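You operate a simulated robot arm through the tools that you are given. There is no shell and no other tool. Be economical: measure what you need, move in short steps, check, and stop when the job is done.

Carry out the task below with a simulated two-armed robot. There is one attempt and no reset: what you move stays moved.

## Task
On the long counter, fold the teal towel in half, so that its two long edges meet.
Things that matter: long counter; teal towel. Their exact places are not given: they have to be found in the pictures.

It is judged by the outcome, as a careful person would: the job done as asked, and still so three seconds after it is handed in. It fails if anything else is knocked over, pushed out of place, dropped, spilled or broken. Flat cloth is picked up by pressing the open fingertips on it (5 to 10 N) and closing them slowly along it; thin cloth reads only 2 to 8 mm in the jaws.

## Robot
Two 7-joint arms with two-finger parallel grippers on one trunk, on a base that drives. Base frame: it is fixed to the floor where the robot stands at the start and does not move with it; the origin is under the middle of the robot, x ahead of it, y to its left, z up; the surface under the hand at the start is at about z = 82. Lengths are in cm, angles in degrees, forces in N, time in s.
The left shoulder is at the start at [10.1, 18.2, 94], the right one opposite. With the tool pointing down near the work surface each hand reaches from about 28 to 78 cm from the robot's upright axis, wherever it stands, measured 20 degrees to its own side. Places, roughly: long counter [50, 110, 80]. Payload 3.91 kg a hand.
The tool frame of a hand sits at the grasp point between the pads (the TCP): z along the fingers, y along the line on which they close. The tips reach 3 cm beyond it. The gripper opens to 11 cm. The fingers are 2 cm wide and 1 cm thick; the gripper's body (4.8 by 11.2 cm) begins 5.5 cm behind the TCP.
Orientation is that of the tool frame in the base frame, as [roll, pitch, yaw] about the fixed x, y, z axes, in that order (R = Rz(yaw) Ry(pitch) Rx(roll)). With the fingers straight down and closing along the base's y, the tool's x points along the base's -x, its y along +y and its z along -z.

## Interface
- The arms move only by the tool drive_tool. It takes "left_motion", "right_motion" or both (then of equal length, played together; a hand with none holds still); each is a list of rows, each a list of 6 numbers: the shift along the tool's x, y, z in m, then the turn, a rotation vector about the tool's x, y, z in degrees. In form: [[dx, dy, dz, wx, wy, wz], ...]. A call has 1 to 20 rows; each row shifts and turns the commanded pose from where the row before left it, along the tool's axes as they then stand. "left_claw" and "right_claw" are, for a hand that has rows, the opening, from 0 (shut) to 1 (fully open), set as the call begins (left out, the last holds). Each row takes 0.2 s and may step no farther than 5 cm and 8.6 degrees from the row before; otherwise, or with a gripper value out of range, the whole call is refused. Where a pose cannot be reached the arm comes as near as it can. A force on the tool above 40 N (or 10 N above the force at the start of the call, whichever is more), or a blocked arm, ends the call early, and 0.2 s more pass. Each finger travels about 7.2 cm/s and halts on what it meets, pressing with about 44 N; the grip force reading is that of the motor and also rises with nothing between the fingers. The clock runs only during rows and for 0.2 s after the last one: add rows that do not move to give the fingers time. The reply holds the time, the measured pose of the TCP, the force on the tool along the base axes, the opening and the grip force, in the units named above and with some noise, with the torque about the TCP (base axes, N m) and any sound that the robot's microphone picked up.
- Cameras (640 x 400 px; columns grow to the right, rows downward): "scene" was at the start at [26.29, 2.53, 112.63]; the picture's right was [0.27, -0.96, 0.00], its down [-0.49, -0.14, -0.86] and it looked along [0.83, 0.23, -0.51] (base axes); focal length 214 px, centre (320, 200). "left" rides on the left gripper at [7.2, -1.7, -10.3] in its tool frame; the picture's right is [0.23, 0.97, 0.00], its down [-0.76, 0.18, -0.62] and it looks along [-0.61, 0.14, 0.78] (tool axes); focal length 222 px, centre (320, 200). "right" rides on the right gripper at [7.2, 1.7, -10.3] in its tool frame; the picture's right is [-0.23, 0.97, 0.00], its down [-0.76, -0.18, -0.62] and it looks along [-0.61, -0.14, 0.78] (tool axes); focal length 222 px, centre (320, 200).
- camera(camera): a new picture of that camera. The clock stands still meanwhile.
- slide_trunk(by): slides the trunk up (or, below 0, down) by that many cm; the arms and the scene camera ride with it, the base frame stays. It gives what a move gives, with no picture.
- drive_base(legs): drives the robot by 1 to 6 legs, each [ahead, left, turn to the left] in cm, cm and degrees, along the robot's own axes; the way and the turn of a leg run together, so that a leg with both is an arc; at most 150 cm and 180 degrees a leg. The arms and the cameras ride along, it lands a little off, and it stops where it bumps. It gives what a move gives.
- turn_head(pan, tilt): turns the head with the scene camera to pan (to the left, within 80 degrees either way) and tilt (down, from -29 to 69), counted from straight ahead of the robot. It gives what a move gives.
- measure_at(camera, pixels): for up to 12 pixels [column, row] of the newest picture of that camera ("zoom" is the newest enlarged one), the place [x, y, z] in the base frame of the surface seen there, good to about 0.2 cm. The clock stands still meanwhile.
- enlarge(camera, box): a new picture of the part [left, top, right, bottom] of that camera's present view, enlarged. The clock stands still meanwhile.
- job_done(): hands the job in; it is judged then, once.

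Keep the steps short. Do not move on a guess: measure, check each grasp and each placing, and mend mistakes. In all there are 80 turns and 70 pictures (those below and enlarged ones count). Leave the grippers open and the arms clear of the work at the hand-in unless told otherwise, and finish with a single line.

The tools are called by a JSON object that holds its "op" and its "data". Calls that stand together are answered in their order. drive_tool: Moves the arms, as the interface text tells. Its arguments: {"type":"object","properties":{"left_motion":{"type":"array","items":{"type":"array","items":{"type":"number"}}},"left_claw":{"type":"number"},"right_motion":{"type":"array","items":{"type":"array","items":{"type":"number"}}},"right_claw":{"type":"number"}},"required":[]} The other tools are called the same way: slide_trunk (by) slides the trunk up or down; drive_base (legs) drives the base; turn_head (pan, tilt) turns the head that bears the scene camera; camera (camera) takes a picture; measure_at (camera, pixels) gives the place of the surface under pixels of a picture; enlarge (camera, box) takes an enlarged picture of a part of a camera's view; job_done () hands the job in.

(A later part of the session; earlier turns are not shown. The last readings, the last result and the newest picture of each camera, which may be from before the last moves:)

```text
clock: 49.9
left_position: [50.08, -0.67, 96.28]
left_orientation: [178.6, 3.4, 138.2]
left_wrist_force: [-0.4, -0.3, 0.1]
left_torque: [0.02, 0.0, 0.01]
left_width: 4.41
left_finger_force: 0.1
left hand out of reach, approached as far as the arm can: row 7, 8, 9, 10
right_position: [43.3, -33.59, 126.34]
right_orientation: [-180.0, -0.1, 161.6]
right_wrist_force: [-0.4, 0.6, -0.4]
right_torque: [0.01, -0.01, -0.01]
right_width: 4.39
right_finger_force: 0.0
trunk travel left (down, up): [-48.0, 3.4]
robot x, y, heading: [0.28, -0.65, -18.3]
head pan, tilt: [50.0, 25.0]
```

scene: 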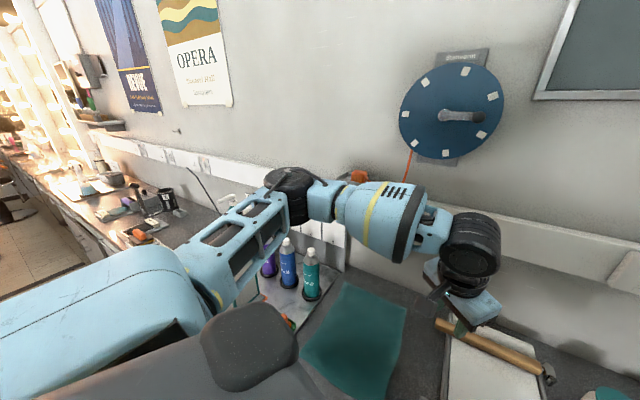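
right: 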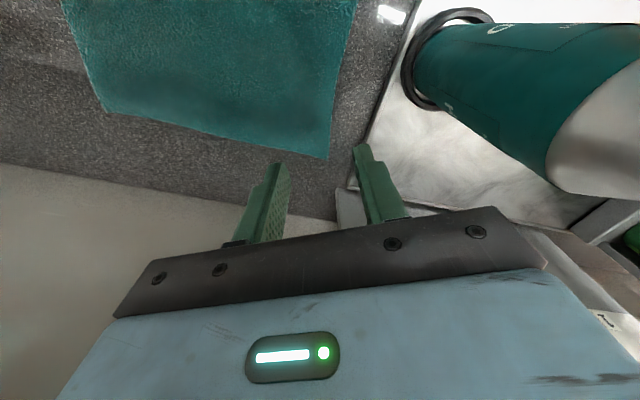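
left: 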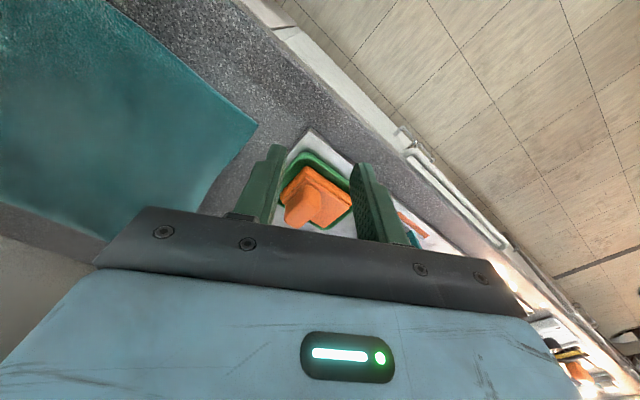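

The left arm simply needs its target at least 13 cm on its own side, while the right arm can cross the middle. So the plan is a heading of about 5° with the base around y=8: the left hand grips near (43, 24), the right grips far (60.5, 24), and the base then drives 20 cm in −y to make the fold. I'll get into position with the left hand raised, the trunk back to +14, and then turn and shift the base.

{"op": "drive_tool", "data": {"left_motion": [[0, 0.03, -0.02, 0, 0, 0], [0, 0.02, -0.04, 0, 0, 0], [0, 0, -0.04, 0, 0, 0], [0, 0, -0.04, 0, 0, 0]]}}

{"op": "slide_trunk", "data": {"by": -14}}

{"op": "drive_base", "data": {"legs": [[0, 0, 23], [0.8, 8.6, 0]]}}

{"op": "turn_head", "data": {"pan": 10, "tilt": 50}}

{"op": "camera", "data": {"camera": "scene"}}

```text
clock: 50.9
left_position: [52.5, 3.46, 110.15]
left_orientation: [178.6, 3.2, 138.1]
left_wrist_force: [-0.6, -1.1, -0.7]
left_torque: [0.01, -0.01, -0.01]
left_width: 4.4
left_finger_force: 0.0
right_position: [43.3, -33.49, 126.42]
right_orientation: [-180.0, 0.0, 161.8]
right_wrist_force: [-0.6, 1.1, 0.1]
right_torque: [0.0, 0.0, -0.03]
right_width: 4.41
right_finger_force: 0.1
trunk travel left (down, up): [-48.0, 3.4]
robot x, y, heading: [0.25, -0.75, -18.1]
head pan, tilt: [50.0, 25.0]
```

```text
clock: 52.6
left_position: [52.64, 3.38, 96.35]
left_orientation: [178.7, 3.3, 138.2]
left_wrist_force: [1.0, 0.3, 0.0]
left_torque: [-0.01, 0.0, 0.0]
left_width: 4.4
left_finger_force: 0.0
right_position: [43.54, -33.51, 112.45]
right_orientation: [-179.9, 0.1, 161.6]
right_wrist_force: [-0.3, 0.5, -0.1]
right_torque: [-0.02, 0.01, 0.0]
right_width: 4.4
right_finger_force: 0.0
trunk travel left (down, up): [-34.0, 17.4]
robot x, y, heading: [0.11, -0.34, -18.1]
head pan, tilt: [50.0, 25.0]
```

```text
clock: 55.2
left_position: [46.57, 32.24, 96.18]
left_orientation: [178.6, 3.3, 161.5]
left_wrist_force: [0.2, 0.2, 0.7]
left_torque: [-0.03, 0.0, 0.02]
left_width: 4.41
left_finger_force: 0.0
right_position: [52.97, -5.22, 112.24]
right_orientation: [-179.9, 0.0, -175.0]
right_wrist_force: [0.2, 0.2, 0.2]
right_torque: [0.0, -0.01, 0.0]
right_width: 4.39
right_finger_force: 0.1
trunk travel left (down, up): [-34.0, 17.4]
robot x, y, heading: [0.05, 7.61, 5.4]
head pan, tilt: [50.0, 25.0]
```

```text
clock: 56.3
left_position: [46.59, 32.44, 96.13]
left_orientation: [178.6, 3.2, 161.5]
left_wrist_force: [-0.5, 0.2, 0.6]
left_torque: [0.0, 0.02, 0.01]
left_width: 4.39
left_finger_force: 0.0
right_position: [52.94, -5.21, 112.33]
right_orientation: [-180.0, 0.0, -175.0]
right_wrist_force: [0.1, 0.4, -0.4]
right_torque: [0.0, -0.01, 0.02]
right_width: 4.43
right_finger_force: 0.1
trunk travel left (down, up): [-34.0, 17.4]
robot x, y, heading: [0.01, 7.61, 5.2]
head pan, tilt: [10.0, 50.0]
```

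```text
49 pictures are left
```

scene: 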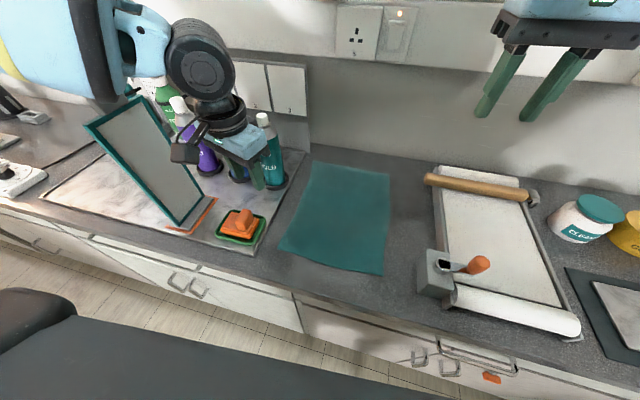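

The tablet and bottles are clear. The right hand goes first: lower to z≈94, then move to about (60, 21).

{"op": "drive_tool", "data": {"right_motion": [[0, 0, 0.0455, 0, 0, 0], [0, 0, 0.0455, 0, 0, 0], [0, 0, 0.0455, 0, 0, 0], [0, 0, 0.0455, 0, 0, 0], [-0.0141, 0.0375, 0, 0, 0, 0], [-0.0141, 0.0375, 0, 0, 0, 0], [-0.0141, 0.0375, 0, 0, 0, 0], [-0.0141, 0.0375, 0, 0, 0, 0], [-0.0141, 0.0375, 0, 0, 0, 0], [-0.0141, 0.0375, 0, 0, 0, 0], [-0.0141, 0.0375, 0, 0, 0, 0]]}}

{"op": "camera", "data": {"camera": "scene"}}

```text
clock: 58.9
left_position: [46.53, 32.22, 96.18]
left_orientation: [178.4, 3.3, 161.4]
left_wrist_force: [0.4, -0.1, 0.3]
left_torque: [0.03, -0.07, -0.02]
left_width: 4.4
left_finger_force: 0.0
right_position: [63.16, 17.7, 93.49]
right_orientation: [179.9, -0.6, -179.2]
right_wrist_force: [0.8, 0.1, 0.5]
right_torque: [0.01, 0.03, -0.01]
right_width: 4.41
right_finger_force: 0.0
trunk travel left (down, up): [-34.0, 17.4]
robot x, y, heading: [0.32, 7.56, 5.1]
head pan, tilt: [10.0, 50.0]
stopped in row 11 (right hand): the arm was blocked; the commanded pose is now the measured one
```

```text
48 pictures are left
```

scene: 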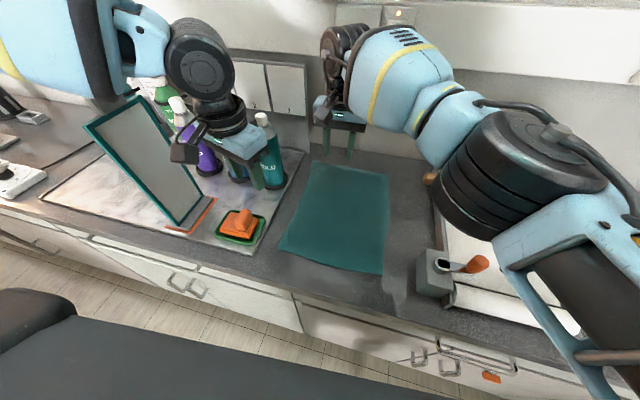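

The right arm was blocked at (63.2, 17.7), probably with its wrist against the wall rail. I'll back off 4 cm towards the robot at once and measure the wrist and rail.

{"op": "drive_tool", "data": {"right_motion": [[0.02, -0.01, 0, 0, 0, 0], [0.02, -0.01, 0, 0, 0, 0]]}}

{"op": "camera", "data": {"camera": "scene"}}

{"op": "measure_at", "data": {"camera": "scene", "pixels": [[345, 30], [345, 60], [365, 40], [470, 30], [470, 75], [400, 70], [440, 110], [500, 150], [395, 12], [380, 20], [290, 15], [330, 105]]}}

```text
clock: 59.5
left_position: [46.56, 32.22, 96.19]
left_orientation: [178.5, 3.3, 161.5]
left_wrist_force: [-0.4, -0.5, -0.1]
left_torque: [0.0, -0.05, -0.01]
left_width: 4.39
left_finger_force: 0.0
right_position: [58.94, 15.87, 93.57]
right_orientation: [179.9, -0.4, -179.0]
right_wrist_force: [0.5, -0.3, -0.2]
right_torque: [-0.02, -0.01, 0.0]
right_width: 4.4
right_finger_force: 0.0
trunk travel left (down, up): [-34.0, 17.4]
robot x, y, heading: [-0.05, 7.55, 5.0]
head pan, tilt: [10.0, 50.0]
```

```text
47 pictures are left
```

scene: 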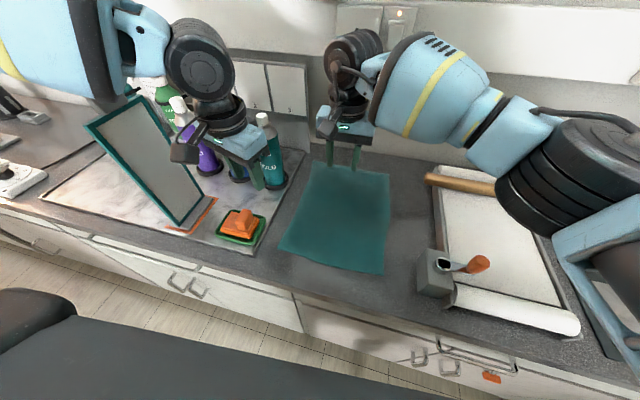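

```text
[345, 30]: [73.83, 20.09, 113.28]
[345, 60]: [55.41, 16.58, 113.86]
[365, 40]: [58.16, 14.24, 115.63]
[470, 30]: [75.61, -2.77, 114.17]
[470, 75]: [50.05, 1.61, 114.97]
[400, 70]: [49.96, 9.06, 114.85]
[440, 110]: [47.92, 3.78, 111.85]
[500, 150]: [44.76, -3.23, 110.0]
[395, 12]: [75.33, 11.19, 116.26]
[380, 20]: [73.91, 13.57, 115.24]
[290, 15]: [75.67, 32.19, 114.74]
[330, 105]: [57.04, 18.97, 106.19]
```

The outlet on the rail sticks out to x≈73.8 and the wrist reaches about 9 cm beyond the hand, so the far grip must stay at x ≤ 60. From here the right hand moves to (59.5, 23).

{"op": "drive_tool", "data": {"right_motion": [[-0.002, 0.018, 0, 0, 0, 0], [-0.002, 0.018, 0, 0, 0, 0], [-0.002, 0.018, 0, 0, 0, 0], [0, 0.018, 0, 0, 0, 0]]}}

{"op": "drive_tool", "data": {"left_motion": [[0, 0, 0, 0, 0, -6], [0, 0, 0, 0, 0, -6], [0, 0, 0, 0, 0, -6], [0.018, -0.02, 0, 0, 0, 0], [0.018, -0.02, 0, 0, 0, 0], [0, -0.02, 0, 0, 0, 0], [0, -0.02, 0, 0, 0, 0]]}}

{"op": "camera", "data": {"camera": "scene"}}

```text
clock: 60.7
left_position: [46.59, 32.29, 96.2]
left_orientation: [178.6, 3.3, 161.4]
left_wrist_force: [0.8, 0.1, 0.1]
left_torque: [-0.04, -0.03, 0.0]
left_width: 4.39
left_finger_force: 0.2
right_position: [64.05, 16.43, 93.24]
right_orientation: [179.8, -1.2, 173.7]
right_wrist_force: [0.4, 0.2, 1.1]
right_torque: [-0.01, 0.01, 0.01]
right_width: 4.41
right_finger_force: 0.1
trunk travel left (down, up): [-34.0, 17.4]
robot x, y, heading: [0.2, 7.74, 5.2]
head pan, tilt: [10.0, 50.0]
stopped in row 4 (right hand): the arm was blocked; the commanded pose is now the measured one
```

```text
clock: 62.3
left_position: [42.77, 24.1, 95.86]
left_orientation: [179.6, 3.4, 179.5]
left_wrist_force: [-0.5, -0.6, -0.4]
left_torque: [0.01, -0.02, 0.01]
left_width: 4.43
left_finger_force: 0.0
right_position: [64.0, 16.55, 93.33]
right_orientation: [179.6, -1.1, 173.6]
right_wrist_force: [-0.1, 0.1, -0.1]
right_torque: [-0.01, 0.0, 0.02]
right_width: 4.41
right_finger_force: 0.0
trunk travel left (down, up): [-34.0, 17.4]
robot x, y, heading: [0.37, 7.62, 5.3]
head pan, tilt: [10.0, 50.0]
```

```text
46 pictures are left
```

scene: 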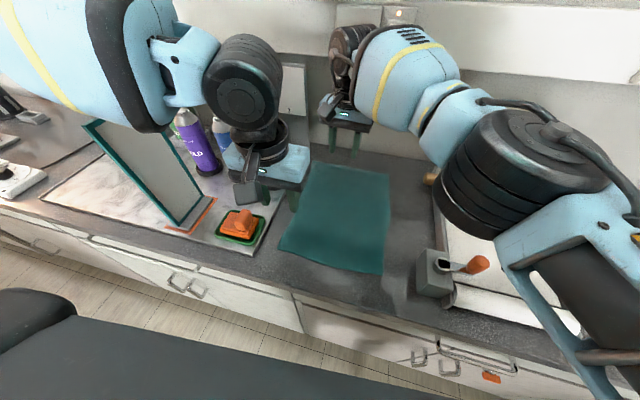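

The left hand reached (42.8, 24.1) without trouble, but the right arm can't cross further and gets pushed aside, probably by its own body. I'll move the right hand back to its own side and test how far inward the left can go from this new posture.

{"op": "drive_tool", "data": {"right_motion": [[0.03, -0.015, 0, 0, 0, 0], [0.02, -0.03, 0, 0, 0, 0], [0, -0.03, 0, 0, 0, 0], [0, 0, 0, 0, 0, 0]], "left_motion": [[0, 0, 0, 0, 0, 0], [0, -0.02, 0, 0, 0, 0], [0, -0.02, 0, 0, 0, 0], [0, -0.02, 0, 0, 0, 0]]}}

```text
clock: 63.3
left_position: [42.91, 22.43, 95.89]
left_orientation: [179.7, 3.7, 179.4]
left_wrist_force: [0.1, -0.7, 0.2]
left_torque: [-0.01, 0.01, -0.01]
left_width: 4.41
left_finger_force: 0.1
left hand out of reach, approached as far as the arm can: row 3, 4
right_position: [58.02, 9.79, 93.4]
right_orientation: [179.7, -1.1, 174.0]
right_wrist_force: [-0.5, 0.7, 0.0]
right_torque: [-0.02, 0.01, 0.03]
right_width: 4.37
right_finger_force: 0.0
trunk travel left (down, up): [-34.0, 17.4]
robot x, y, heading: [0.15, 7.6, 5.1]
head pan, tilt: [10.0, 50.0]
```

The left arm's inner limit is 11 cm own-side and the right arm's about +3 across. With heading ≈26° and the base about 4–5 cm further forward, both corners come into reach. I'll drive right 17, turn left 21°, and then creep ahead 5 cm; the drive stops by itself if it touches.

{"op": "drive_base", "data": {"legs": [[-1.5, -17.3, 0], [0, 0, 21]]}}

{"op": "drive_base", "data": {"legs": [[5, 0, 0]]}}

{"op": "camera", "data": {"camera": "scene"}}

```text
clock: 66.5
left_position: [35.02, 18.61, 95.85]
left_orientation: [179.6, 3.7, -159.9]
left_wrist_force: [-0.6, 0.3, 0.9]
left_torque: [0.02, 0.02, 0.02]
left_width: 4.41
left_finger_force: 0.0
right_position: [53.8, 12.24, 93.41]
right_orientation: [179.7, -1.2, -165.4]
right_wrist_force: [0.0, -0.3, 0.4]
right_torque: [-0.01, -0.01, -0.03]
right_width: 4.42
right_finger_force: 0.1
trunk travel left (down, up): [-34.0, 17.4]
robot x, y, heading: [0.62, -10.02, 25.6]
head pan, tilt: [10.0, 50.0]
```

```text
clock: 67.5
left_position: [39.53, 20.73, 95.84]
left_orientation: [179.5, 3.5, -159.8]
left_wrist_force: [0.2, 0.2, -0.9]
left_torque: [-0.04, 0.05, -0.02]
left_width: 4.43
left_finger_force: 0.0
right_position: [58.17, 14.52, 93.42]
right_orientation: [179.8, -1.2, -165.3]
right_wrist_force: [0.7, 0.8, 0.3]
right_torque: [-0.01, 0.0, -0.02]
right_width: 4.4
right_finger_force: 0.0
trunk travel left (down, up): [-34.0, 17.4]
robot x, y, heading: [5.12, -8.11, 25.9]
head pan, tilt: [10.0, 50.0]
```

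```text
45 pictures are left
```

scene: 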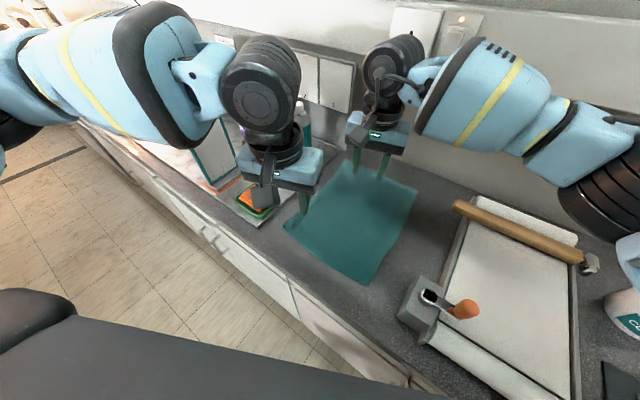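

The base moved ahead freely to x=5.1. Next the right hand goes to about (62.5, 23.8) at yaw −150 and the left to about (43, 24).

{"op": "drive_tool", "data": {"right_motion": [[0, 0, 0, 0, 0, -7.5], [0, 0, 0, 0, 0, -7.5], [-0.0372, -0.0215, 0, 0, 0, 0], [-0.0233, 0.04, 0, 0, 0, 0], [-0.0233, 0.04, 0, 0, 0, 0]], "left_motion": [[0, 0, 0, 0, 0, 0], [0, 0, 0, 0, 0, 0], [0, 0, 0, 0, 0, 0], [-0.022, 0.0095, 0, 0, 0, 0], [-0.022, 0.0095, 0, 0, 0, 0]]}}

{"op": "camera", "data": {"camera": "right"}}

{"op": "camera", "data": {"camera": "left"}}

```text
clock: 68.9
left_position: [43.18, 23.89, 96.29]
left_orientation: [179.5, 3.5, -160.0]
left_wrist_force: [-0.1, -0.7, 0.7]
left_torque: [0.04, 0.0, 0.01]
left_width: 4.41
left_finger_force: 0.1
right_position: [65.75, 19.39, 93.27]
right_orientation: [179.1, -1.2, -154.2]
right_wrist_force: [0.5, -0.1, 0.5]
right_torque: [-0.02, -0.04, 0.01]
right_width: 4.4
right_finger_force: 0.0
right hand out of reach, approached as far as the arm can: row 5
trunk travel left (down, up): [-34.0, 17.4]
robot x, y, heading: [4.82, -8.03, 25.6]
head pan, tilt: [10.0, 50.0]
stopped in row 5 (right hand): the arm was blocked; the commanded pose is now the measured one
```

```text
44 pictures are left
```

right: 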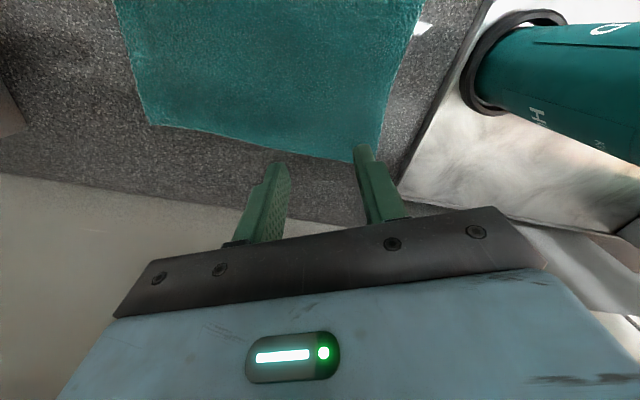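

```text
43 pictures are left
```

left: 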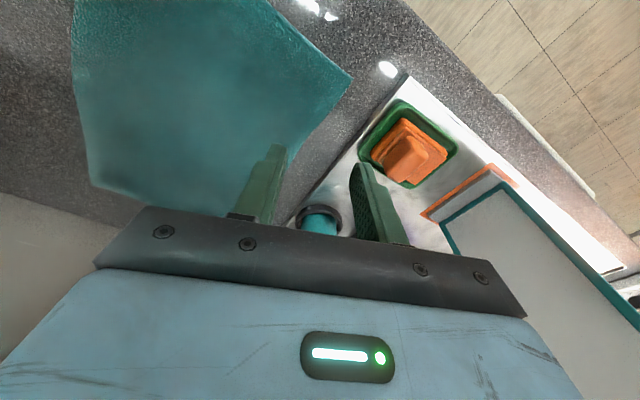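

The right arm is blocked again by its own body when stretched inward, so a shorter reach is needed. I'll pull both hands back and creep the base another 6 cm ahead; the way was free so far and it stops on contact.

{"op": "drive_tool", "data": {"right_motion": [[0.04, -0.005, 0, 0, 0, 0], [0.04, -0.005, 0, 0, 0, 0]], "left_motion": [[0.03, 0, 0, 0, 0, 0], [0.03, 0, 0, 0, 0, 0]]}}

{"op": "drive_base", "data": {"legs": [[6, 0, 0]]}}

```text
clock: 69.5
left_position: [37.02, 22.11, 96.25]
left_orientation: [179.8, 3.7, -159.8]
left_wrist_force: [-0.9, -1.4, 0.0]
left_torque: [-0.04, -0.06, 0.01]
left_width: 4.4
left_finger_force: 0.2
right_position: [58.4, 15.41, 93.91]
right_orientation: [179.2, -1.2, -154.2]
right_wrist_force: [-0.9, 0.4, 0.7]
right_torque: [-0.03, -0.05, 0.02]
right_width: 4.4
right_finger_force: 0.1
trunk travel left (down, up): [-34.0, 17.4]
robot x, y, heading: [4.8, -7.67, 25.7]
head pan, tilt: [10.0, 50.0]
```

```text
clock: 70.5
left_position: [41.49, 24.0, 95.99]
left_orientation: [179.6, 3.4, -160.3]
left_wrist_force: [-0.4, -0.7, 0.6]
left_torque: [0.04, -0.02, 0.02]
left_width: 4.4
left_finger_force: 0.1
right_position: [62.72, 16.91, 93.73]
right_orientation: [179.2, -1.1, -154.4]
right_wrist_force: [0.5, 0.5, -0.1]
right_torque: [0.01, 0.0, -0.02]
right_width: 4.42
right_finger_force: 0.1
trunk travel left (down, up): [-34.0, 17.4]
robot x, y, heading: [8.63, -5.89, 25.5]
head pan, tilt: [10.0, 50.0]
stopped in leg 1: the robot was blocked; the commanded pose is now the measured one
```

The base touched at x=8.6 and stopped. From there I'll try the right hand to (62.9, 23.8) and the left to (43.3, 24).

{"op": "drive_tool", "data": {"right_motion": [[-0.012, 0.0205, 0, 0, 0, 0], [-0.012, 0.0205, 0, 0, 0, 0], [-0.012, 0.0205, 0, 0, 0, 0]], "left_motion": [[-0.009, -0.003, 0, 0, 0, 0], [-0.009, -0.003, 0, 0, 0, 0], [0, 0, 0, 0, 0, 0]]}}

{"op": "camera", "data": {"camera": "right"}}

{"op": "camera", "data": {"camera": "left"}}

{"op": "camera", "data": {"camera": "scene"}}

```text
clock: 71.3
left_position: [43.37, 24.17, 96.07]
left_orientation: [179.7, 3.5, -160.3]
left_wrist_force: [0.3, 0.5, 0.2]
left_torque: [0.0, -0.04, 0.03]
left_width: 4.43
left_finger_force: 0.1
right_position: [63.5, 24.07, 93.6]
right_orientation: [179.3, -1.3, -154.5]
right_wrist_force: [-0.1, 0.6, 0.0]
right_torque: [-0.01, 0.0, 0.02]
right_width: 4.39
right_finger_force: 0.0
trunk travel left (down, up): [-34.0, 17.4]
robot x, y, heading: [8.41, -5.44, 25.3]
head pan, tilt: [10.0, 50.0]
```

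```text
42 pictures are left
```

right: 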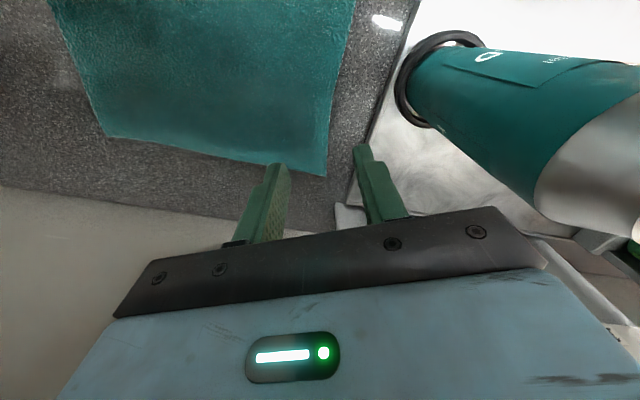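

```text
41 pictures are left
```

left: 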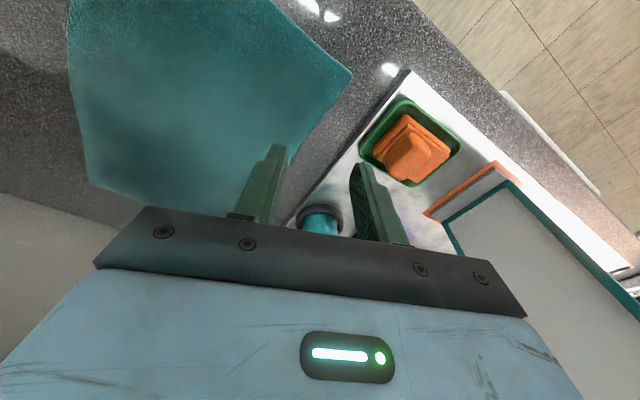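

```text
40 pictures are left
```

scene: 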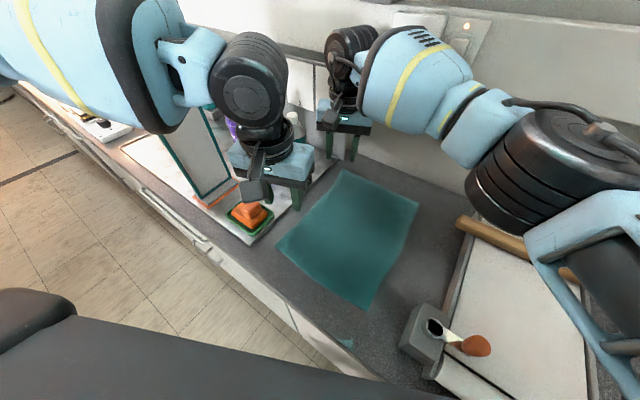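

Both hands are in place. I'll measure the actual edge close to each gripper before pressing down.

{"op": "measure_at", "data": {"camera": "right", "pixels": [[325, 172], [330, 140], [334, 115], [338, 90], [320, 118], [345, 118]]}}

{"op": "measure_at", "data": {"camera": "left", "pixels": [[350, 77], [335, 97], [318, 120], [300, 143], [305, 115], [340, 115], [320, 114]]}}

```text
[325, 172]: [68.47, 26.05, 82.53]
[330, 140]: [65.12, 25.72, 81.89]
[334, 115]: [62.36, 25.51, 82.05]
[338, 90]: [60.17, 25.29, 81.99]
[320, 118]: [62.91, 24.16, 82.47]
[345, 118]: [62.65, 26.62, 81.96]
```

```text
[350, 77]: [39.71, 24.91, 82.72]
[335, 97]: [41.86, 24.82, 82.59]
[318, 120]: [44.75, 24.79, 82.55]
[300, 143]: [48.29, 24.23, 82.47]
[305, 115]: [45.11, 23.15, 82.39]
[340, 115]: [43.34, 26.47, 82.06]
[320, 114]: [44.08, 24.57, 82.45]
```

The edge is at y≈25.5 by the right hand and y≈24.85 by the left, with the counter at z≈82.0. The TCPs straddle the edge well, so I'll lower both hands to just above contact.

{"op": "drive_tool", "data": {"right_motion": [[0, 0.003, 0.018, 0, 0, 0], [0, 0, 0.018, 0, 0, 0], [0, 0, 0.018, 0, 0, 0], [0, 0, 0.018, 0, 0, 0]], "left_motion": [[0, 0, 0.024, 0, 3.4, 0], [0, 0, 0.024, 0, 0, 0], [0, 0, 0.024, 0, 0, 0], [0, 0, 0.024, 0, 0, 0]]}}

{"op": "camera", "data": {"camera": "right"}}

{"op": "camera", "data": {"camera": "left"}}

```text
clock: 72.3
left_position: [43.63, 24.08, 86.51]
left_orientation: [179.7, 0.2, -160.4]
left_wrist_force: [-0.3, 0.2, 0.2]
left_torque: [0.01, 0.01, 0.0]
left_width: 4.39
left_finger_force: 0.0
right_position: [63.16, 24.33, 86.31]
right_orientation: [179.2, -1.2, -154.4]
right_wrist_force: [-0.3, -0.5, 0.1]
right_torque: [0.01, 0.01, -0.04]
right_width: 4.4
right_finger_force: 0.0
trunk travel left (down, up): [-34.0, 17.4]
robot x, y, heading: [8.09, -5.53, 25.3]
head pan, tilt: [10.0, 50.0]
```

```text
39 pictures are left
```

right: 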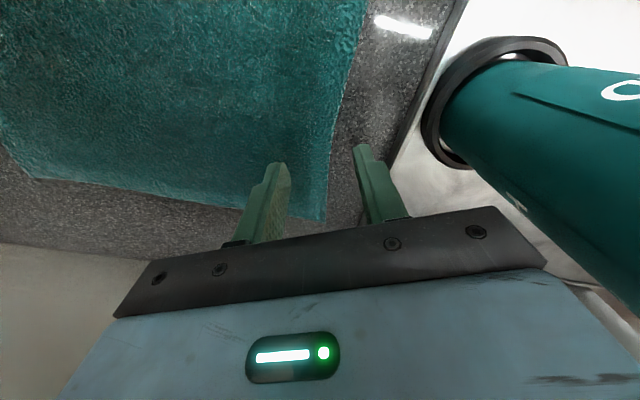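

```text
38 pictures are left
```

left: 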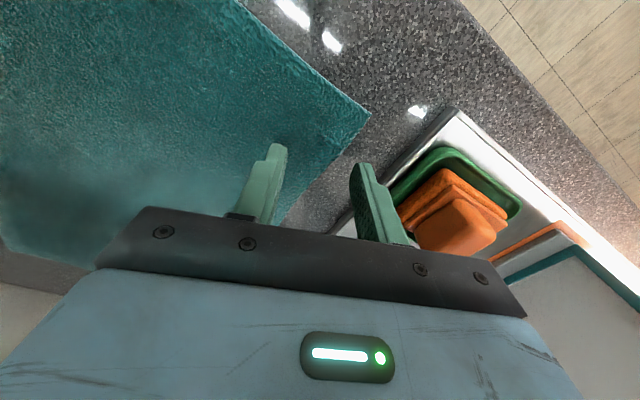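

In both pictures the inner finger is over the cloth and the outer finger is just off its edge. I'll press down gently.

{"op": "drive_tool", "data": {"right_motion": [[0, 0, 0.003, 0, 0, 0], [0, 0, 0.003, 0, 0, 0], [0, 0, 0.002, 0, 0, 0], [0, 0, 0.002, 0, 0, 0]], "left_motion": [[0, 0, 0.003, 0, 0, 0], [0, 0, 0.003, 0, 0, 0], [0, 0, 0.003, 0, 0, 0], [0, 0, 0.002, 0, 0, 0]]}}

```text
clock: 73.3
left_position: [43.57, 24.11, 85.42]
left_orientation: [179.7, 0.1, -160.3]
left_wrist_force: [-0.2, 0.9, 2.3]
left_torque: [-0.02, -0.02, -0.01]
left_width: 4.35
left_finger_force: 0.0
right_position: [63.12, 24.33, 85.46]
right_orientation: [179.2, -1.2, -154.5]
right_wrist_force: [1.5, 0.9, 3.5]
right_torque: [-0.04, -0.05, 0.01]
right_width: 4.39
right_finger_force: 0.1
trunk travel left (down, up): [-34.0, 17.4]
robot x, y, heading: [8.37, -5.82, 25.2]
head pan, tilt: [10.0, 50.0]
```

Contact begins (2–3.5 N). I'll press about 2–3 mm more.

{"op": "drive_tool", "data": {"right_motion": [[0, 0, 0.001, 0, 0, 0], [0, 0, 0.001, 0, 0, 0]], "left_motion": [[0, 0, 0.0015, 0, 0, 0], [0, 0, 0.001, 0, 0, 0]]}}

```text
clock: 73.9
left_position: [43.65, 24.05, 85.18]
left_orientation: [179.8, 0.2, -160.3]
left_wrist_force: [-0.1, 2.1, 13.4]
left_torque: [-0.26, -0.14, 0.03]
left_width: 4.26
left_finger_force: 0.0
right_position: [63.02, 24.52, 85.38]
right_orientation: [179.2, -1.0, -154.5]
right_wrist_force: [2.7, 1.6, 11.2]
right_torque: [-0.24, -0.18, 0.08]
right_width: 4.43
right_finger_force: 0.0
trunk travel left (down, up): [-34.0, 17.4]
robot x, y, heading: [8.46, -5.92, 25.5]
head pan, tilt: [10.0, 50.0]
```

The force is 11–13 N, so I'll ease off half a millimetre and close the fingers in slow steps.

{"op": "drive_tool", "data": {"right_motion": [[0, 0, -0.0003, 0, 0, 0], [0, 0, 0, 0, 0, 0]], "left_motion": [[0, 0, -0.0005, 0, 0, 0], [0, 0, 0, 0, 0, 0]], "right_claw": 0.3, "left_claw": 0.3}}

{"op": "drive_tool", "data": {"right_motion": [[0, 0, 0, 0, 0, 0], [0, 0, 0, 0, 0, 0]], "left_motion": [[0, 0, 0, 0, 0, 0], [0, 0, 0, 0, 0, 0]], "right_claw": 0.2, "left_claw": 0.2}}

{"op": "camera", "data": {"camera": "right"}}

{"op": "camera", "data": {"camera": "left"}}

```text
clock: 74.5
left_position: [43.58, 24.09, 85.24]
left_orientation: [179.7, 0.3, -160.3]
left_wrist_force: [1.4, 0.2, 15.2]
left_torque: [-0.3, -0.14, 0.03]
left_width: 3.31
left_finger_force: 0.0
right_position: [62.9, 24.44, 85.34]
right_orientation: [179.2, -1.0, -154.6]
right_wrist_force: [1.9, 2.1, 13.6]
right_torque: [-0.21, -0.2, 0.07]
right_width: 3.26
right_finger_force: 0.1
trunk travel left (down, up): [-34.0, 17.4]
robot x, y, heading: [8.69, -6.06, 25.2]
head pan, tilt: [10.0, 50.0]
```

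```text
clock: 75.1
left_position: [43.52, 24.07, 85.26]
left_orientation: [179.5, 0.2, -160.3]
left_wrist_force: [0.6, 0.2, 14.8]
left_torque: [-0.19, -0.1, 0.01]
left_width: 2.19
left_finger_force: 0.1
right_position: [63.02, 24.21, 85.26]
right_orientation: [179.2, -1.1, -154.5]
right_wrist_force: [1.9, 0.3, 14.7]
right_torque: [-0.19, -0.22, 0.04]
right_width: 2.23
right_finger_force: 0.5
trunk travel left (down, up): [-34.0, 17.4]
robot x, y, heading: [9.12, -5.86, 25.3]
head pan, tilt: [10.0, 50.0]
```

```text
37 pictures are left
```

right: 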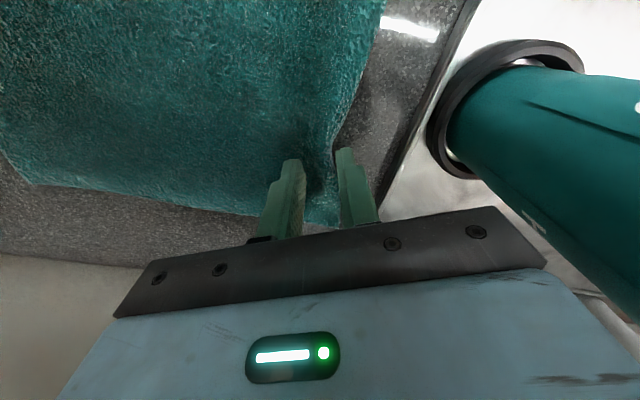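

```text
36 pictures are left
```

left: 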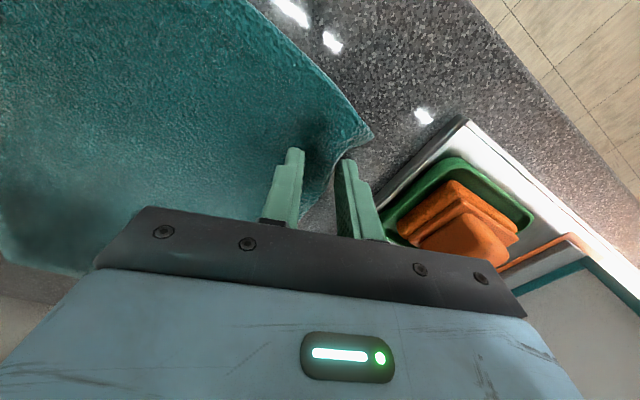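

The edge meets the outer fingers and the cloth starts to buckle between them. I'll keep closing slowly to shut.

{"op": "drive_tool", "data": {"right_motion": [[0, 0, 0, 0, 0, 0], [0, 0, 0, 0, 0, 0]], "left_motion": [[0, 0, 0, 0, 0, 0], [0, 0, 0, 0, 0, 0]], "right_claw": 0.1, "left_claw": 0.1}}

{"op": "drive_tool", "data": {"right_motion": [[0, 0, 0, 0, 0, 0], [0, 0, 0, 0, 0, 0], [0, 0, 0, 0, 0, 0]], "left_motion": [[0, 0, 0, 0, 0, 0], [0, 0, 0, 0, 0, 0], [0, 0, 0, 0, 0, 0]], "right_claw": 0, "left_claw": 0}}

{"op": "camera", "data": {"camera": "right"}}

{"op": "camera", "data": {"camera": "left"}}

```text
clock: 75.7
left_position: [43.47, 24.06, 85.24]
left_orientation: [179.7, 0.3, -160.3]
left_wrist_force: [1.5, -1.5, 15.2]
left_torque: [-0.18, -0.08, 0.02]
left_width: 1.17
left_finger_force: 0.8
right_position: [62.89, 24.45, 85.41]
right_orientation: [179.3, -1.2, -154.5]
right_wrist_force: [0.6, 2.5, 13.3]
right_torque: [-0.06, -0.11, 0.0]
right_width: 1.05
right_finger_force: 0.1
trunk travel left (down, up): [-34.0, 17.4]
robot x, y, heading: [8.73, -5.96, 25.3]
head pan, tilt: [10.0, 50.0]
```

```text
clock: 76.5
left_position: [43.39, 24.15, 85.3]
left_orientation: [179.6, 0.2, -160.3]
left_wrist_force: [4.1, -3.2, 14.3]
left_torque: [-0.12, -0.1, -0.05]
left_width: 0.4
left_finger_force: 44.3
right_position: [63.08, 24.26, 85.29]
right_orientation: [179.3, -1.2, -154.5]
right_wrist_force: [-0.9, -2.5, 14.5]
right_torque: [-0.15, -0.05, -0.05]
right_width: 0.39
right_finger_force: 44.2
trunk travel left (down, up): [-34.0, 17.4]
robot x, y, heading: [8.66, -5.66, 25.4]
head pan, tilt: [10.0, 50.0]
```

```text
35 pictures are left
```

right: 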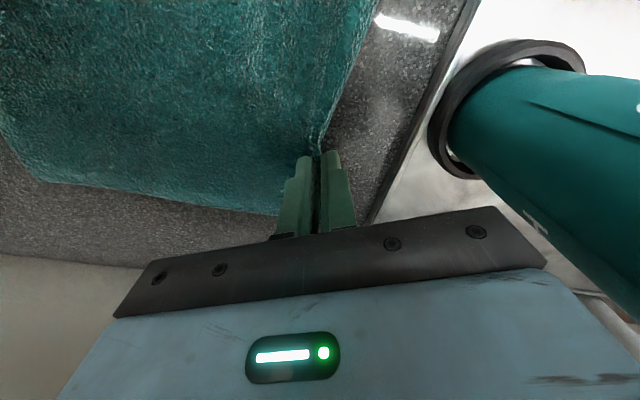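

```text
34 pictures are left
```

left: 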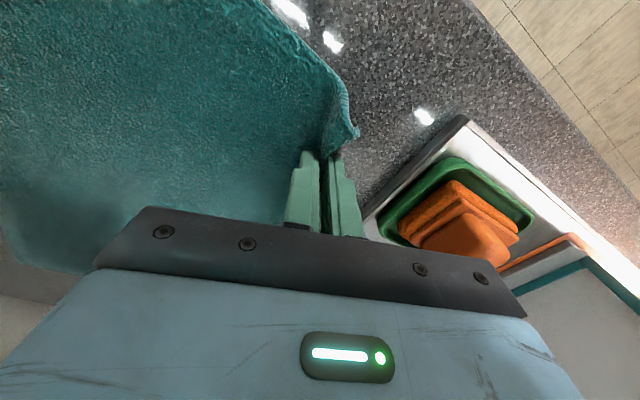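

Both jaws read 4 mm, so the very edge is held at both places. I'll lift both hands 4 cm and check.

{"op": "drive_tool", "data": {"right_motion": [[0, 0, -0.01, 0, 0, 0], [0, 0, -0.01, 0, 0, 0], [0, 0, -0.01, 0, 0, 0], [0, 0, -0.01, 0, 0, 0]], "left_motion": [[0, 0, -0.01, 0, 0, 0], [0, 0, -0.01, 0, 0, 0], [0, 0, -0.01, 0, 0, 0], [0, 0, -0.01, 0, 0, 0]]}}

{"op": "camera", "data": {"camera": "scene"}}

```text
clock: 77.5
left_position: [43.59, 24.1, 89.09]
left_orientation: [179.7, 0.0, -160.2]
left_wrist_force: [2.3, -0.3, -0.1]
left_torque: [0.0, -0.04, -0.02]
left_width: 0.43
left_finger_force: 43.7
right_position: [63.19, 24.33, 89.2]
right_orientation: [179.2, -1.3, -154.5]
right_wrist_force: [-2.1, -0.8, 0.0]
right_torque: [0.02, 0.04, -0.06]
right_width: 0.42
right_finger_force: 44.0
trunk travel left (down, up): [-34.0, 17.4]
robot x, y, heading: [8.77, -5.75, 25.4]
head pan, tilt: [10.0, 50.0]
```

```text
33 pictures are left
```

scene: 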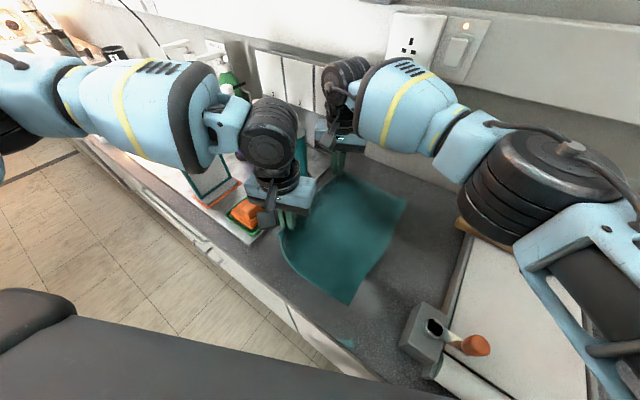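

Both grips hold and the edge hangs from the hands. I'll start the fold with a 5 cm drive in −y (along robot axes: −2.3 ahead, −4.5 left), then lift the trunk by 4.

{"op": "drive_base", "data": {"legs": [[-2.4, -4.5, 0]]}}

{"op": "slide_trunk", "data": {"by": 4}}

{"op": "camera", "data": {"camera": "scene"}}

```text
clock: 78.6
left_position: [43.28, 18.99, 89.07]
left_orientation: [179.5, 0.1, -160.4]
left_wrist_force: [1.1, -0.3, -0.2]
left_torque: [0.03, -0.06, -0.06]
left_width: 0.38
left_finger_force: 43.8
right_position: [62.82, 19.35, 89.16]
right_orientation: [179.2, -1.3, -154.5]
right_wrist_force: [-1.3, 0.3, 0.6]
right_torque: [0.03, 0.09, -0.03]
right_width: 0.39
right_finger_force: 44.0
trunk travel left (down, up): [-34.0, 17.4]
robot x, y, heading: [8.15, -10.88, 25.5]
head pan, tilt: [10.0, 50.0]
```

```text
clock: 79.4
left_position: [43.49, 19.07, 93.08]
left_orientation: [179.6, 0.0, -160.4]
left_wrist_force: [2.0, 1.1, 0.2]
left_torque: [0.0, -0.04, -0.07]
left_width: 0.39
left_finger_force: 44.3
right_position: [62.98, 19.35, 93.06]
right_orientation: [179.2, -1.3, -154.6]
right_wrist_force: [-1.2, -0.3, -0.2]
right_torque: [0.0, 0.08, -0.01]
right_width: 0.4
right_finger_force: 43.7
trunk travel left (down, up): [-38.0, 13.4]
robot x, y, heading: [8.04, -10.8, 25.1]
head pan, tilt: [10.0, 50.0]
```

```text
32 pictures are left
```

scene: 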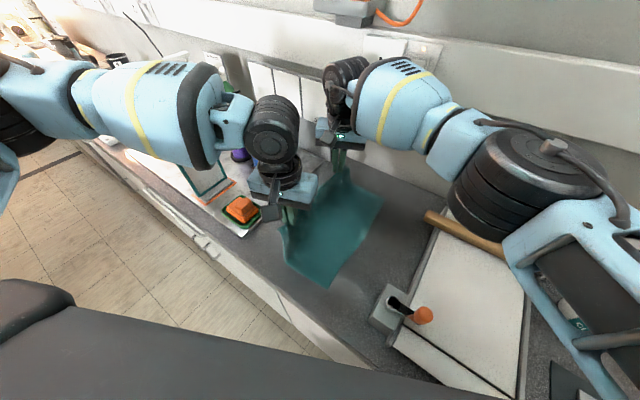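

The towel lifts evenly between the hands. I'll drive another 9 cm in −y at this height.

{"op": "drive_base", "data": {"legs": [[-3.9, -8.2, 0]]}}

{"op": "camera", "data": {"camera": "scene"}}

{"op": "camera", "data": {"camera": "left"}}

```text
clock: 80.8
left_position: [43.33, 9.91, 93.1]
left_orientation: [179.6, -0.1, -160.3]
left_wrist_force: [1.7, -0.3, 0.5]
left_torque: [-0.01, -0.07, -0.03]
left_width: 0.39
left_finger_force: 43.8
right_position: [62.85, 10.28, 93.18]
right_orientation: [179.3, -1.4, -154.5]
right_wrist_force: [-1.5, 0.0, 0.3]
right_torque: [0.02, 0.09, -0.05]
right_width: 0.38
right_finger_force: 43.6
trunk travel left (down, up): [-38.0, 13.4]
robot x, y, heading: [8.61, -20.02, 25.4]
head pan, tilt: [10.0, 50.0]
```

```text
31 pictures are left
```

scene: 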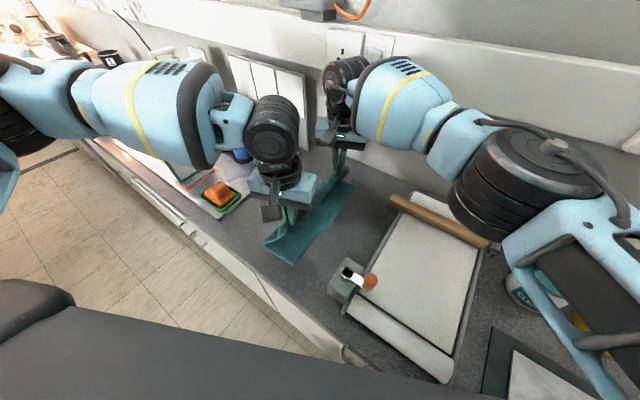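

```text
30 pictures are left
```

left: 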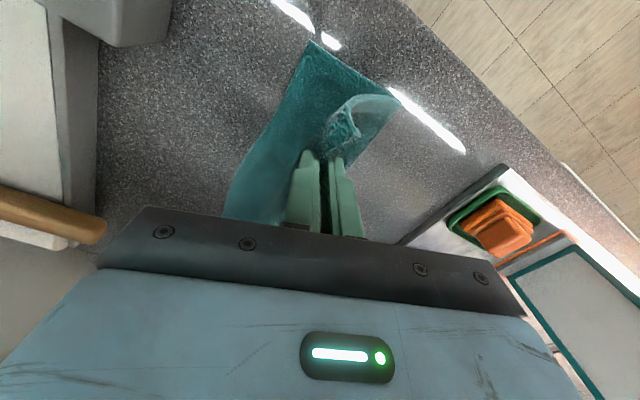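

The fold is forming nicely. I'll measure where the lower towel's right edge lies now, to aim the final placement.

{"op": "measure_at", "data": {"camera": "left", "pixels": [[314, 44], [290, 80], [265, 125], [245, 165], [232, 200], [396, 94], [342, 130]]}}

{"op": "camera", "data": {"camera": "right"}}

```text
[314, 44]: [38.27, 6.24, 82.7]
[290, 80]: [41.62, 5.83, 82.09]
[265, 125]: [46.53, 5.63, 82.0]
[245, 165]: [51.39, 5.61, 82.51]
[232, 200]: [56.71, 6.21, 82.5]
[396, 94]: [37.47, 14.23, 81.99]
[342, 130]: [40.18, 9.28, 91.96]
```

```text
29 pictures are left
```

right: 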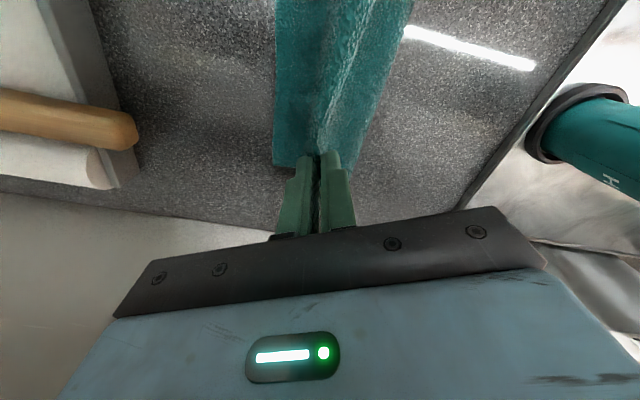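

{"op": "measure_at", "data": {"camera": "right", "pixels": [[276, 155], [276, 110], [276, 60], [276, 15], [356, 165], [380, 100], [322, 145]]}}

```text
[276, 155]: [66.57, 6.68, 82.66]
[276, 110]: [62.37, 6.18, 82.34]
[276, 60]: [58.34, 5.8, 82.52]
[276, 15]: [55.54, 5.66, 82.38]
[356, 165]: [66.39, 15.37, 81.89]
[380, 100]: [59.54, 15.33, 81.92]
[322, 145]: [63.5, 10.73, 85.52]
```

The lower edge lies at y≈5.8 near and 6.2 far, shifted about 1 cm towards −x. The hands need (−1.0, −4.1) more, and I should lower as I go. First comes half the way with the trunk down 4, then the rest.

{"op": "drive_base", "data": {"legs": [[-1.33, -1.64, 0]]}}

{"op": "slide_trunk", "data": {"by": -4}}

{"op": "drive_base", "data": {"legs": [[-1.33, -1.64, 0]]}}

{"op": "camera", "data": {"camera": "left"}}

{"op": "camera", "data": {"camera": "right"}}

```text
clock: 81.7
left_position: [42.7, 8.08, 93.12]
left_orientation: [179.6, 0.0, -160.1]
left_wrist_force: [1.3, -0.4, 0.1]
left_torque: [0.0, -0.08, -0.05]
left_width: 0.39
left_finger_force: 44.0
right_position: [62.31, 8.4, 93.06]
right_orientation: [179.3, -1.4, -154.4]
right_wrist_force: [-1.5, -0.6, -0.5]
right_torque: [0.04, 0.03, -0.01]
right_width: 0.4
right_finger_force: 44.3
trunk travel left (down, up): [-38.0, 13.4]
robot x, y, heading: [7.93, -21.71, 25.6]
head pan, tilt: [10.0, 50.0]
```

```text
clock: 82.5
left_position: [42.95, 8.16, 89.14]
left_orientation: [179.6, 0.1, -160.2]
left_wrist_force: [0.8, 0.0, 0.0]
left_torque: [0.02, -0.04, -0.02]
left_width: 0.42
left_finger_force: 44.1
right_position: [62.38, 8.37, 89.24]
right_orientation: [179.2, -1.2, -154.4]
right_wrist_force: [-1.4, 0.8, -0.5]
right_torque: [0.01, 0.02, -0.06]
right_width: 0.4
right_finger_force: 44.2
trunk travel left (down, up): [-34.0, 17.4]
robot x, y, heading: [8.04, -22.22, 25.4]
head pan, tilt: [10.0, 50.0]
```

```text
clock: 83.3
left_position: [42.31, 6.03, 89.08]
left_orientation: [179.6, -0.1, -160.3]
left_wrist_force: [1.0, 0.7, 0.2]
left_torque: [0.0, -0.05, -0.03]
left_width: 0.4
left_finger_force: 44.0
right_position: [61.88, 6.47, 89.23]
right_orientation: [179.2, -1.3, -154.4]
right_wrist_force: [-0.9, -1.0, 0.2]
right_torque: [0.03, 0.08, -0.07]
right_width: 0.42
right_finger_force: 43.6
trunk travel left (down, up): [-34.0, 17.4]
robot x, y, heading: [7.74, -23.78, 25.2]
head pan, tilt: [10.0, 50.0]
```

```text
28 pictures are left
```

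left: 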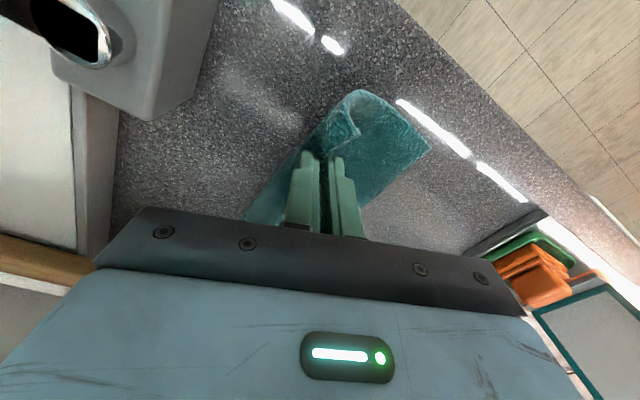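

```text
27 pictures are left
```

right: 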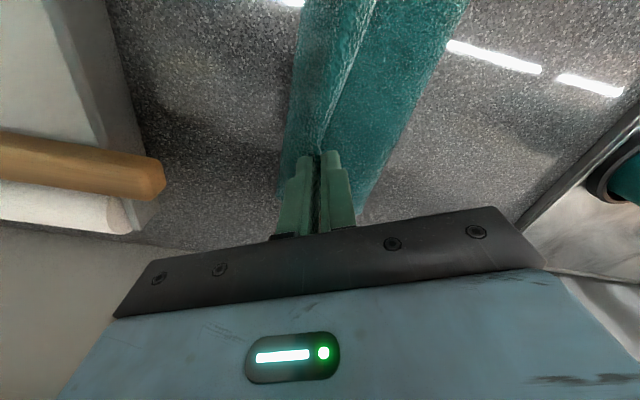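

{"op": "measure_at", "data": {"camera": "right", "pixels": [[286, 150], [290, 100], [296, 50], [320, 130], [330, 80], [350, 130], [365, 190], [420, 100]]}}

{"op": "measure_at", "data": {"camera": "left", "pixels": [[258, 205], [280, 172], [300, 140], [330, 110], [357, 93], [426, 148], [345, 125], [350, 145]]}}

{"op": "enlarge", "data": {"camera": "left", "box": [230, 70, 450, 220]}}

```text
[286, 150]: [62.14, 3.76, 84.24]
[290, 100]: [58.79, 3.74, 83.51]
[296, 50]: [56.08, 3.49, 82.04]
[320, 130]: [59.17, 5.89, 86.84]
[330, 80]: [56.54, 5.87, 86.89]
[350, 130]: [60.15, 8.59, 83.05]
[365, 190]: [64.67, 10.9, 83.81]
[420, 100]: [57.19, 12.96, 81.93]
```

```text
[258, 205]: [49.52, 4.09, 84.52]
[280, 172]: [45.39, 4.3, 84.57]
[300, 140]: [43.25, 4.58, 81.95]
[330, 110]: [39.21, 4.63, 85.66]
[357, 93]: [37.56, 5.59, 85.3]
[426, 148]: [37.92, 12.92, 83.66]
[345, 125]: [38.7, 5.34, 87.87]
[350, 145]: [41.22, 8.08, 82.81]
```

```text
2.67 times, centred on (340, 145) of left
```

zoom: 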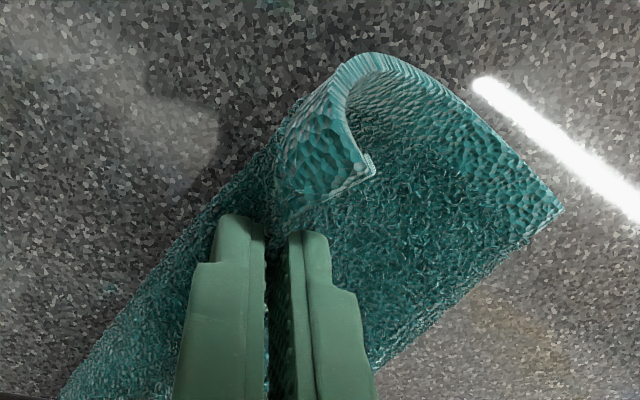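

The geometry at the near end is now clear. The jaws hold the edge pointing up, so the top layer sags into a U-turn on the −y side (y≈4–5) before rising to the jaws, and the fold line sits at y≈13. Laid like this, the edges wouldn't meet. I'll raise the trunk and tilt both grippers 30° about x, with their bodies leaning to −y and the tips swinging to +y around the wrists, so the edge can be laid flat.

{"op": "slide_trunk", "data": {"by": 4}}

{"op": "drive_tool", "data": {"left_motion": [[-0.0072, 0.0197, 0, -5.64, -2.05, 0], [-0.0072, 0.0197, 0, -5.64, -2.05, 0], [-0.0072, 0.0197, 0, -5.64, -2.05, 0], [-0.0072, 0.0197, 0, -5.64, -2.05, 0], [-0.0072, 0.0197, 0, -5.64, -2.05, 0]], "right_motion": [[-0.009, 0.0189, 0, -5.41, -2.59, 0], [-0.009, 0.0189, 0, -5.41, -2.59, 0], [-0.009, 0.0189, 0, -5.41, -2.59, 0], [-0.009, 0.0189, 0, -5.41, -2.59, 0], [-0.009, 0.0189, 0, -5.41, -2.59, 0]]}}

{"op": "camera", "data": {"camera": "scene"}}

{"op": "camera", "data": {"camera": "left"}}

```text
clock: 84.2
left_position: [42.38, 6.18, 93.06]
left_orientation: [179.6, 0.0, -160.1]
left_wrist_force: [2.5, -0.6, -1.0]
left_torque: [0.01, -0.08, -0.07]
left_width: 0.38
left_finger_force: 44.0
right_position: [61.77, 6.5, 93.07]
right_orientation: [179.2, -1.3, -154.4]
right_wrist_force: [-1.5, 0.6, 0.3]
right_torque: [0.04, 0.07, 0.0]
right_width: 0.4
right_finger_force: 44.1
trunk travel left (down, up): [-38.0, 13.4]
robot x, y, heading: [7.54, -23.93, 25.1]
head pan, tilt: [10.0, 50.0]
```

```text
clock: 85.4
left_position: [42.41, 16.35, 95.29]
left_orientation: [151.1, 9.9, -162.7]
left_wrist_force: [0.9, -0.3, -0.4]
left_torque: [-0.1, -0.02, 0.0]
left_width: 0.4
left_finger_force: 43.7
right_position: [62.0, 16.51, 95.34]
right_orientation: [151.7, 11.2, -157.5]
right_wrist_force: [-0.6, 0.4, -0.2]
right_torque: [-0.08, 0.03, 0.02]
right_width: 0.4
right_finger_force: 43.4
trunk travel left (down, up): [-38.0, 13.4]
robot x, y, heading: [7.64, -23.81, 25.1]
head pan, tilt: [10.0, 50.0]
```

```text
25 pictures are left
```

scene: 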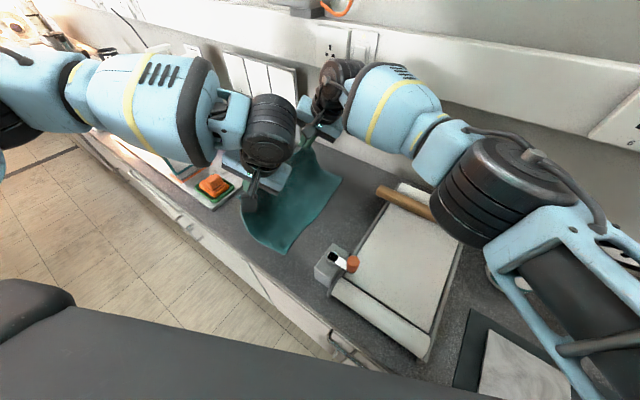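

```text
24 pictures are left
```

left: 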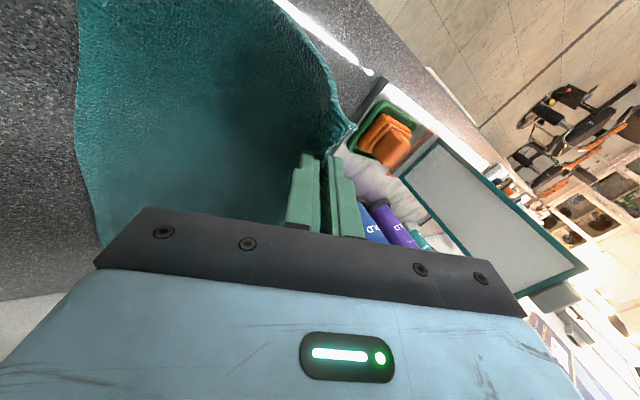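

Both hands tilted cleanly and the grips hold. I'll measure the lying part's free right edge.

{"op": "measure_at", "data": {"camera": "scene", "pixels": [[288, 250], [300, 238], [318, 215], [338, 186], [262, 232], [290, 215], [315, 185], [246, 222]]}}

{"op": "measure_at", "data": {"camera": "left", "pixels": [[84, 30], [80, 120], [95, 200], [150, 120], [220, 120], [280, 130], [330, 100]]}}

```text
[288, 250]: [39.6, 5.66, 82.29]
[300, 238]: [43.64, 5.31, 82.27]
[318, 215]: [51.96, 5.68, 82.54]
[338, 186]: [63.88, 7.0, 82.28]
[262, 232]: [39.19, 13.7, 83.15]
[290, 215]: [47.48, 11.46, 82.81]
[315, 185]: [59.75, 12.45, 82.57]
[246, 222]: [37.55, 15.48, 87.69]
```

```text
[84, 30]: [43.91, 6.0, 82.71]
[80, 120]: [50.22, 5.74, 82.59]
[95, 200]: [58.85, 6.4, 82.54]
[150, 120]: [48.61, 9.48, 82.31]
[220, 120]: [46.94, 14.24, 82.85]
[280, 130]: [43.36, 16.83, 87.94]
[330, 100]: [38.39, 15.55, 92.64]
```

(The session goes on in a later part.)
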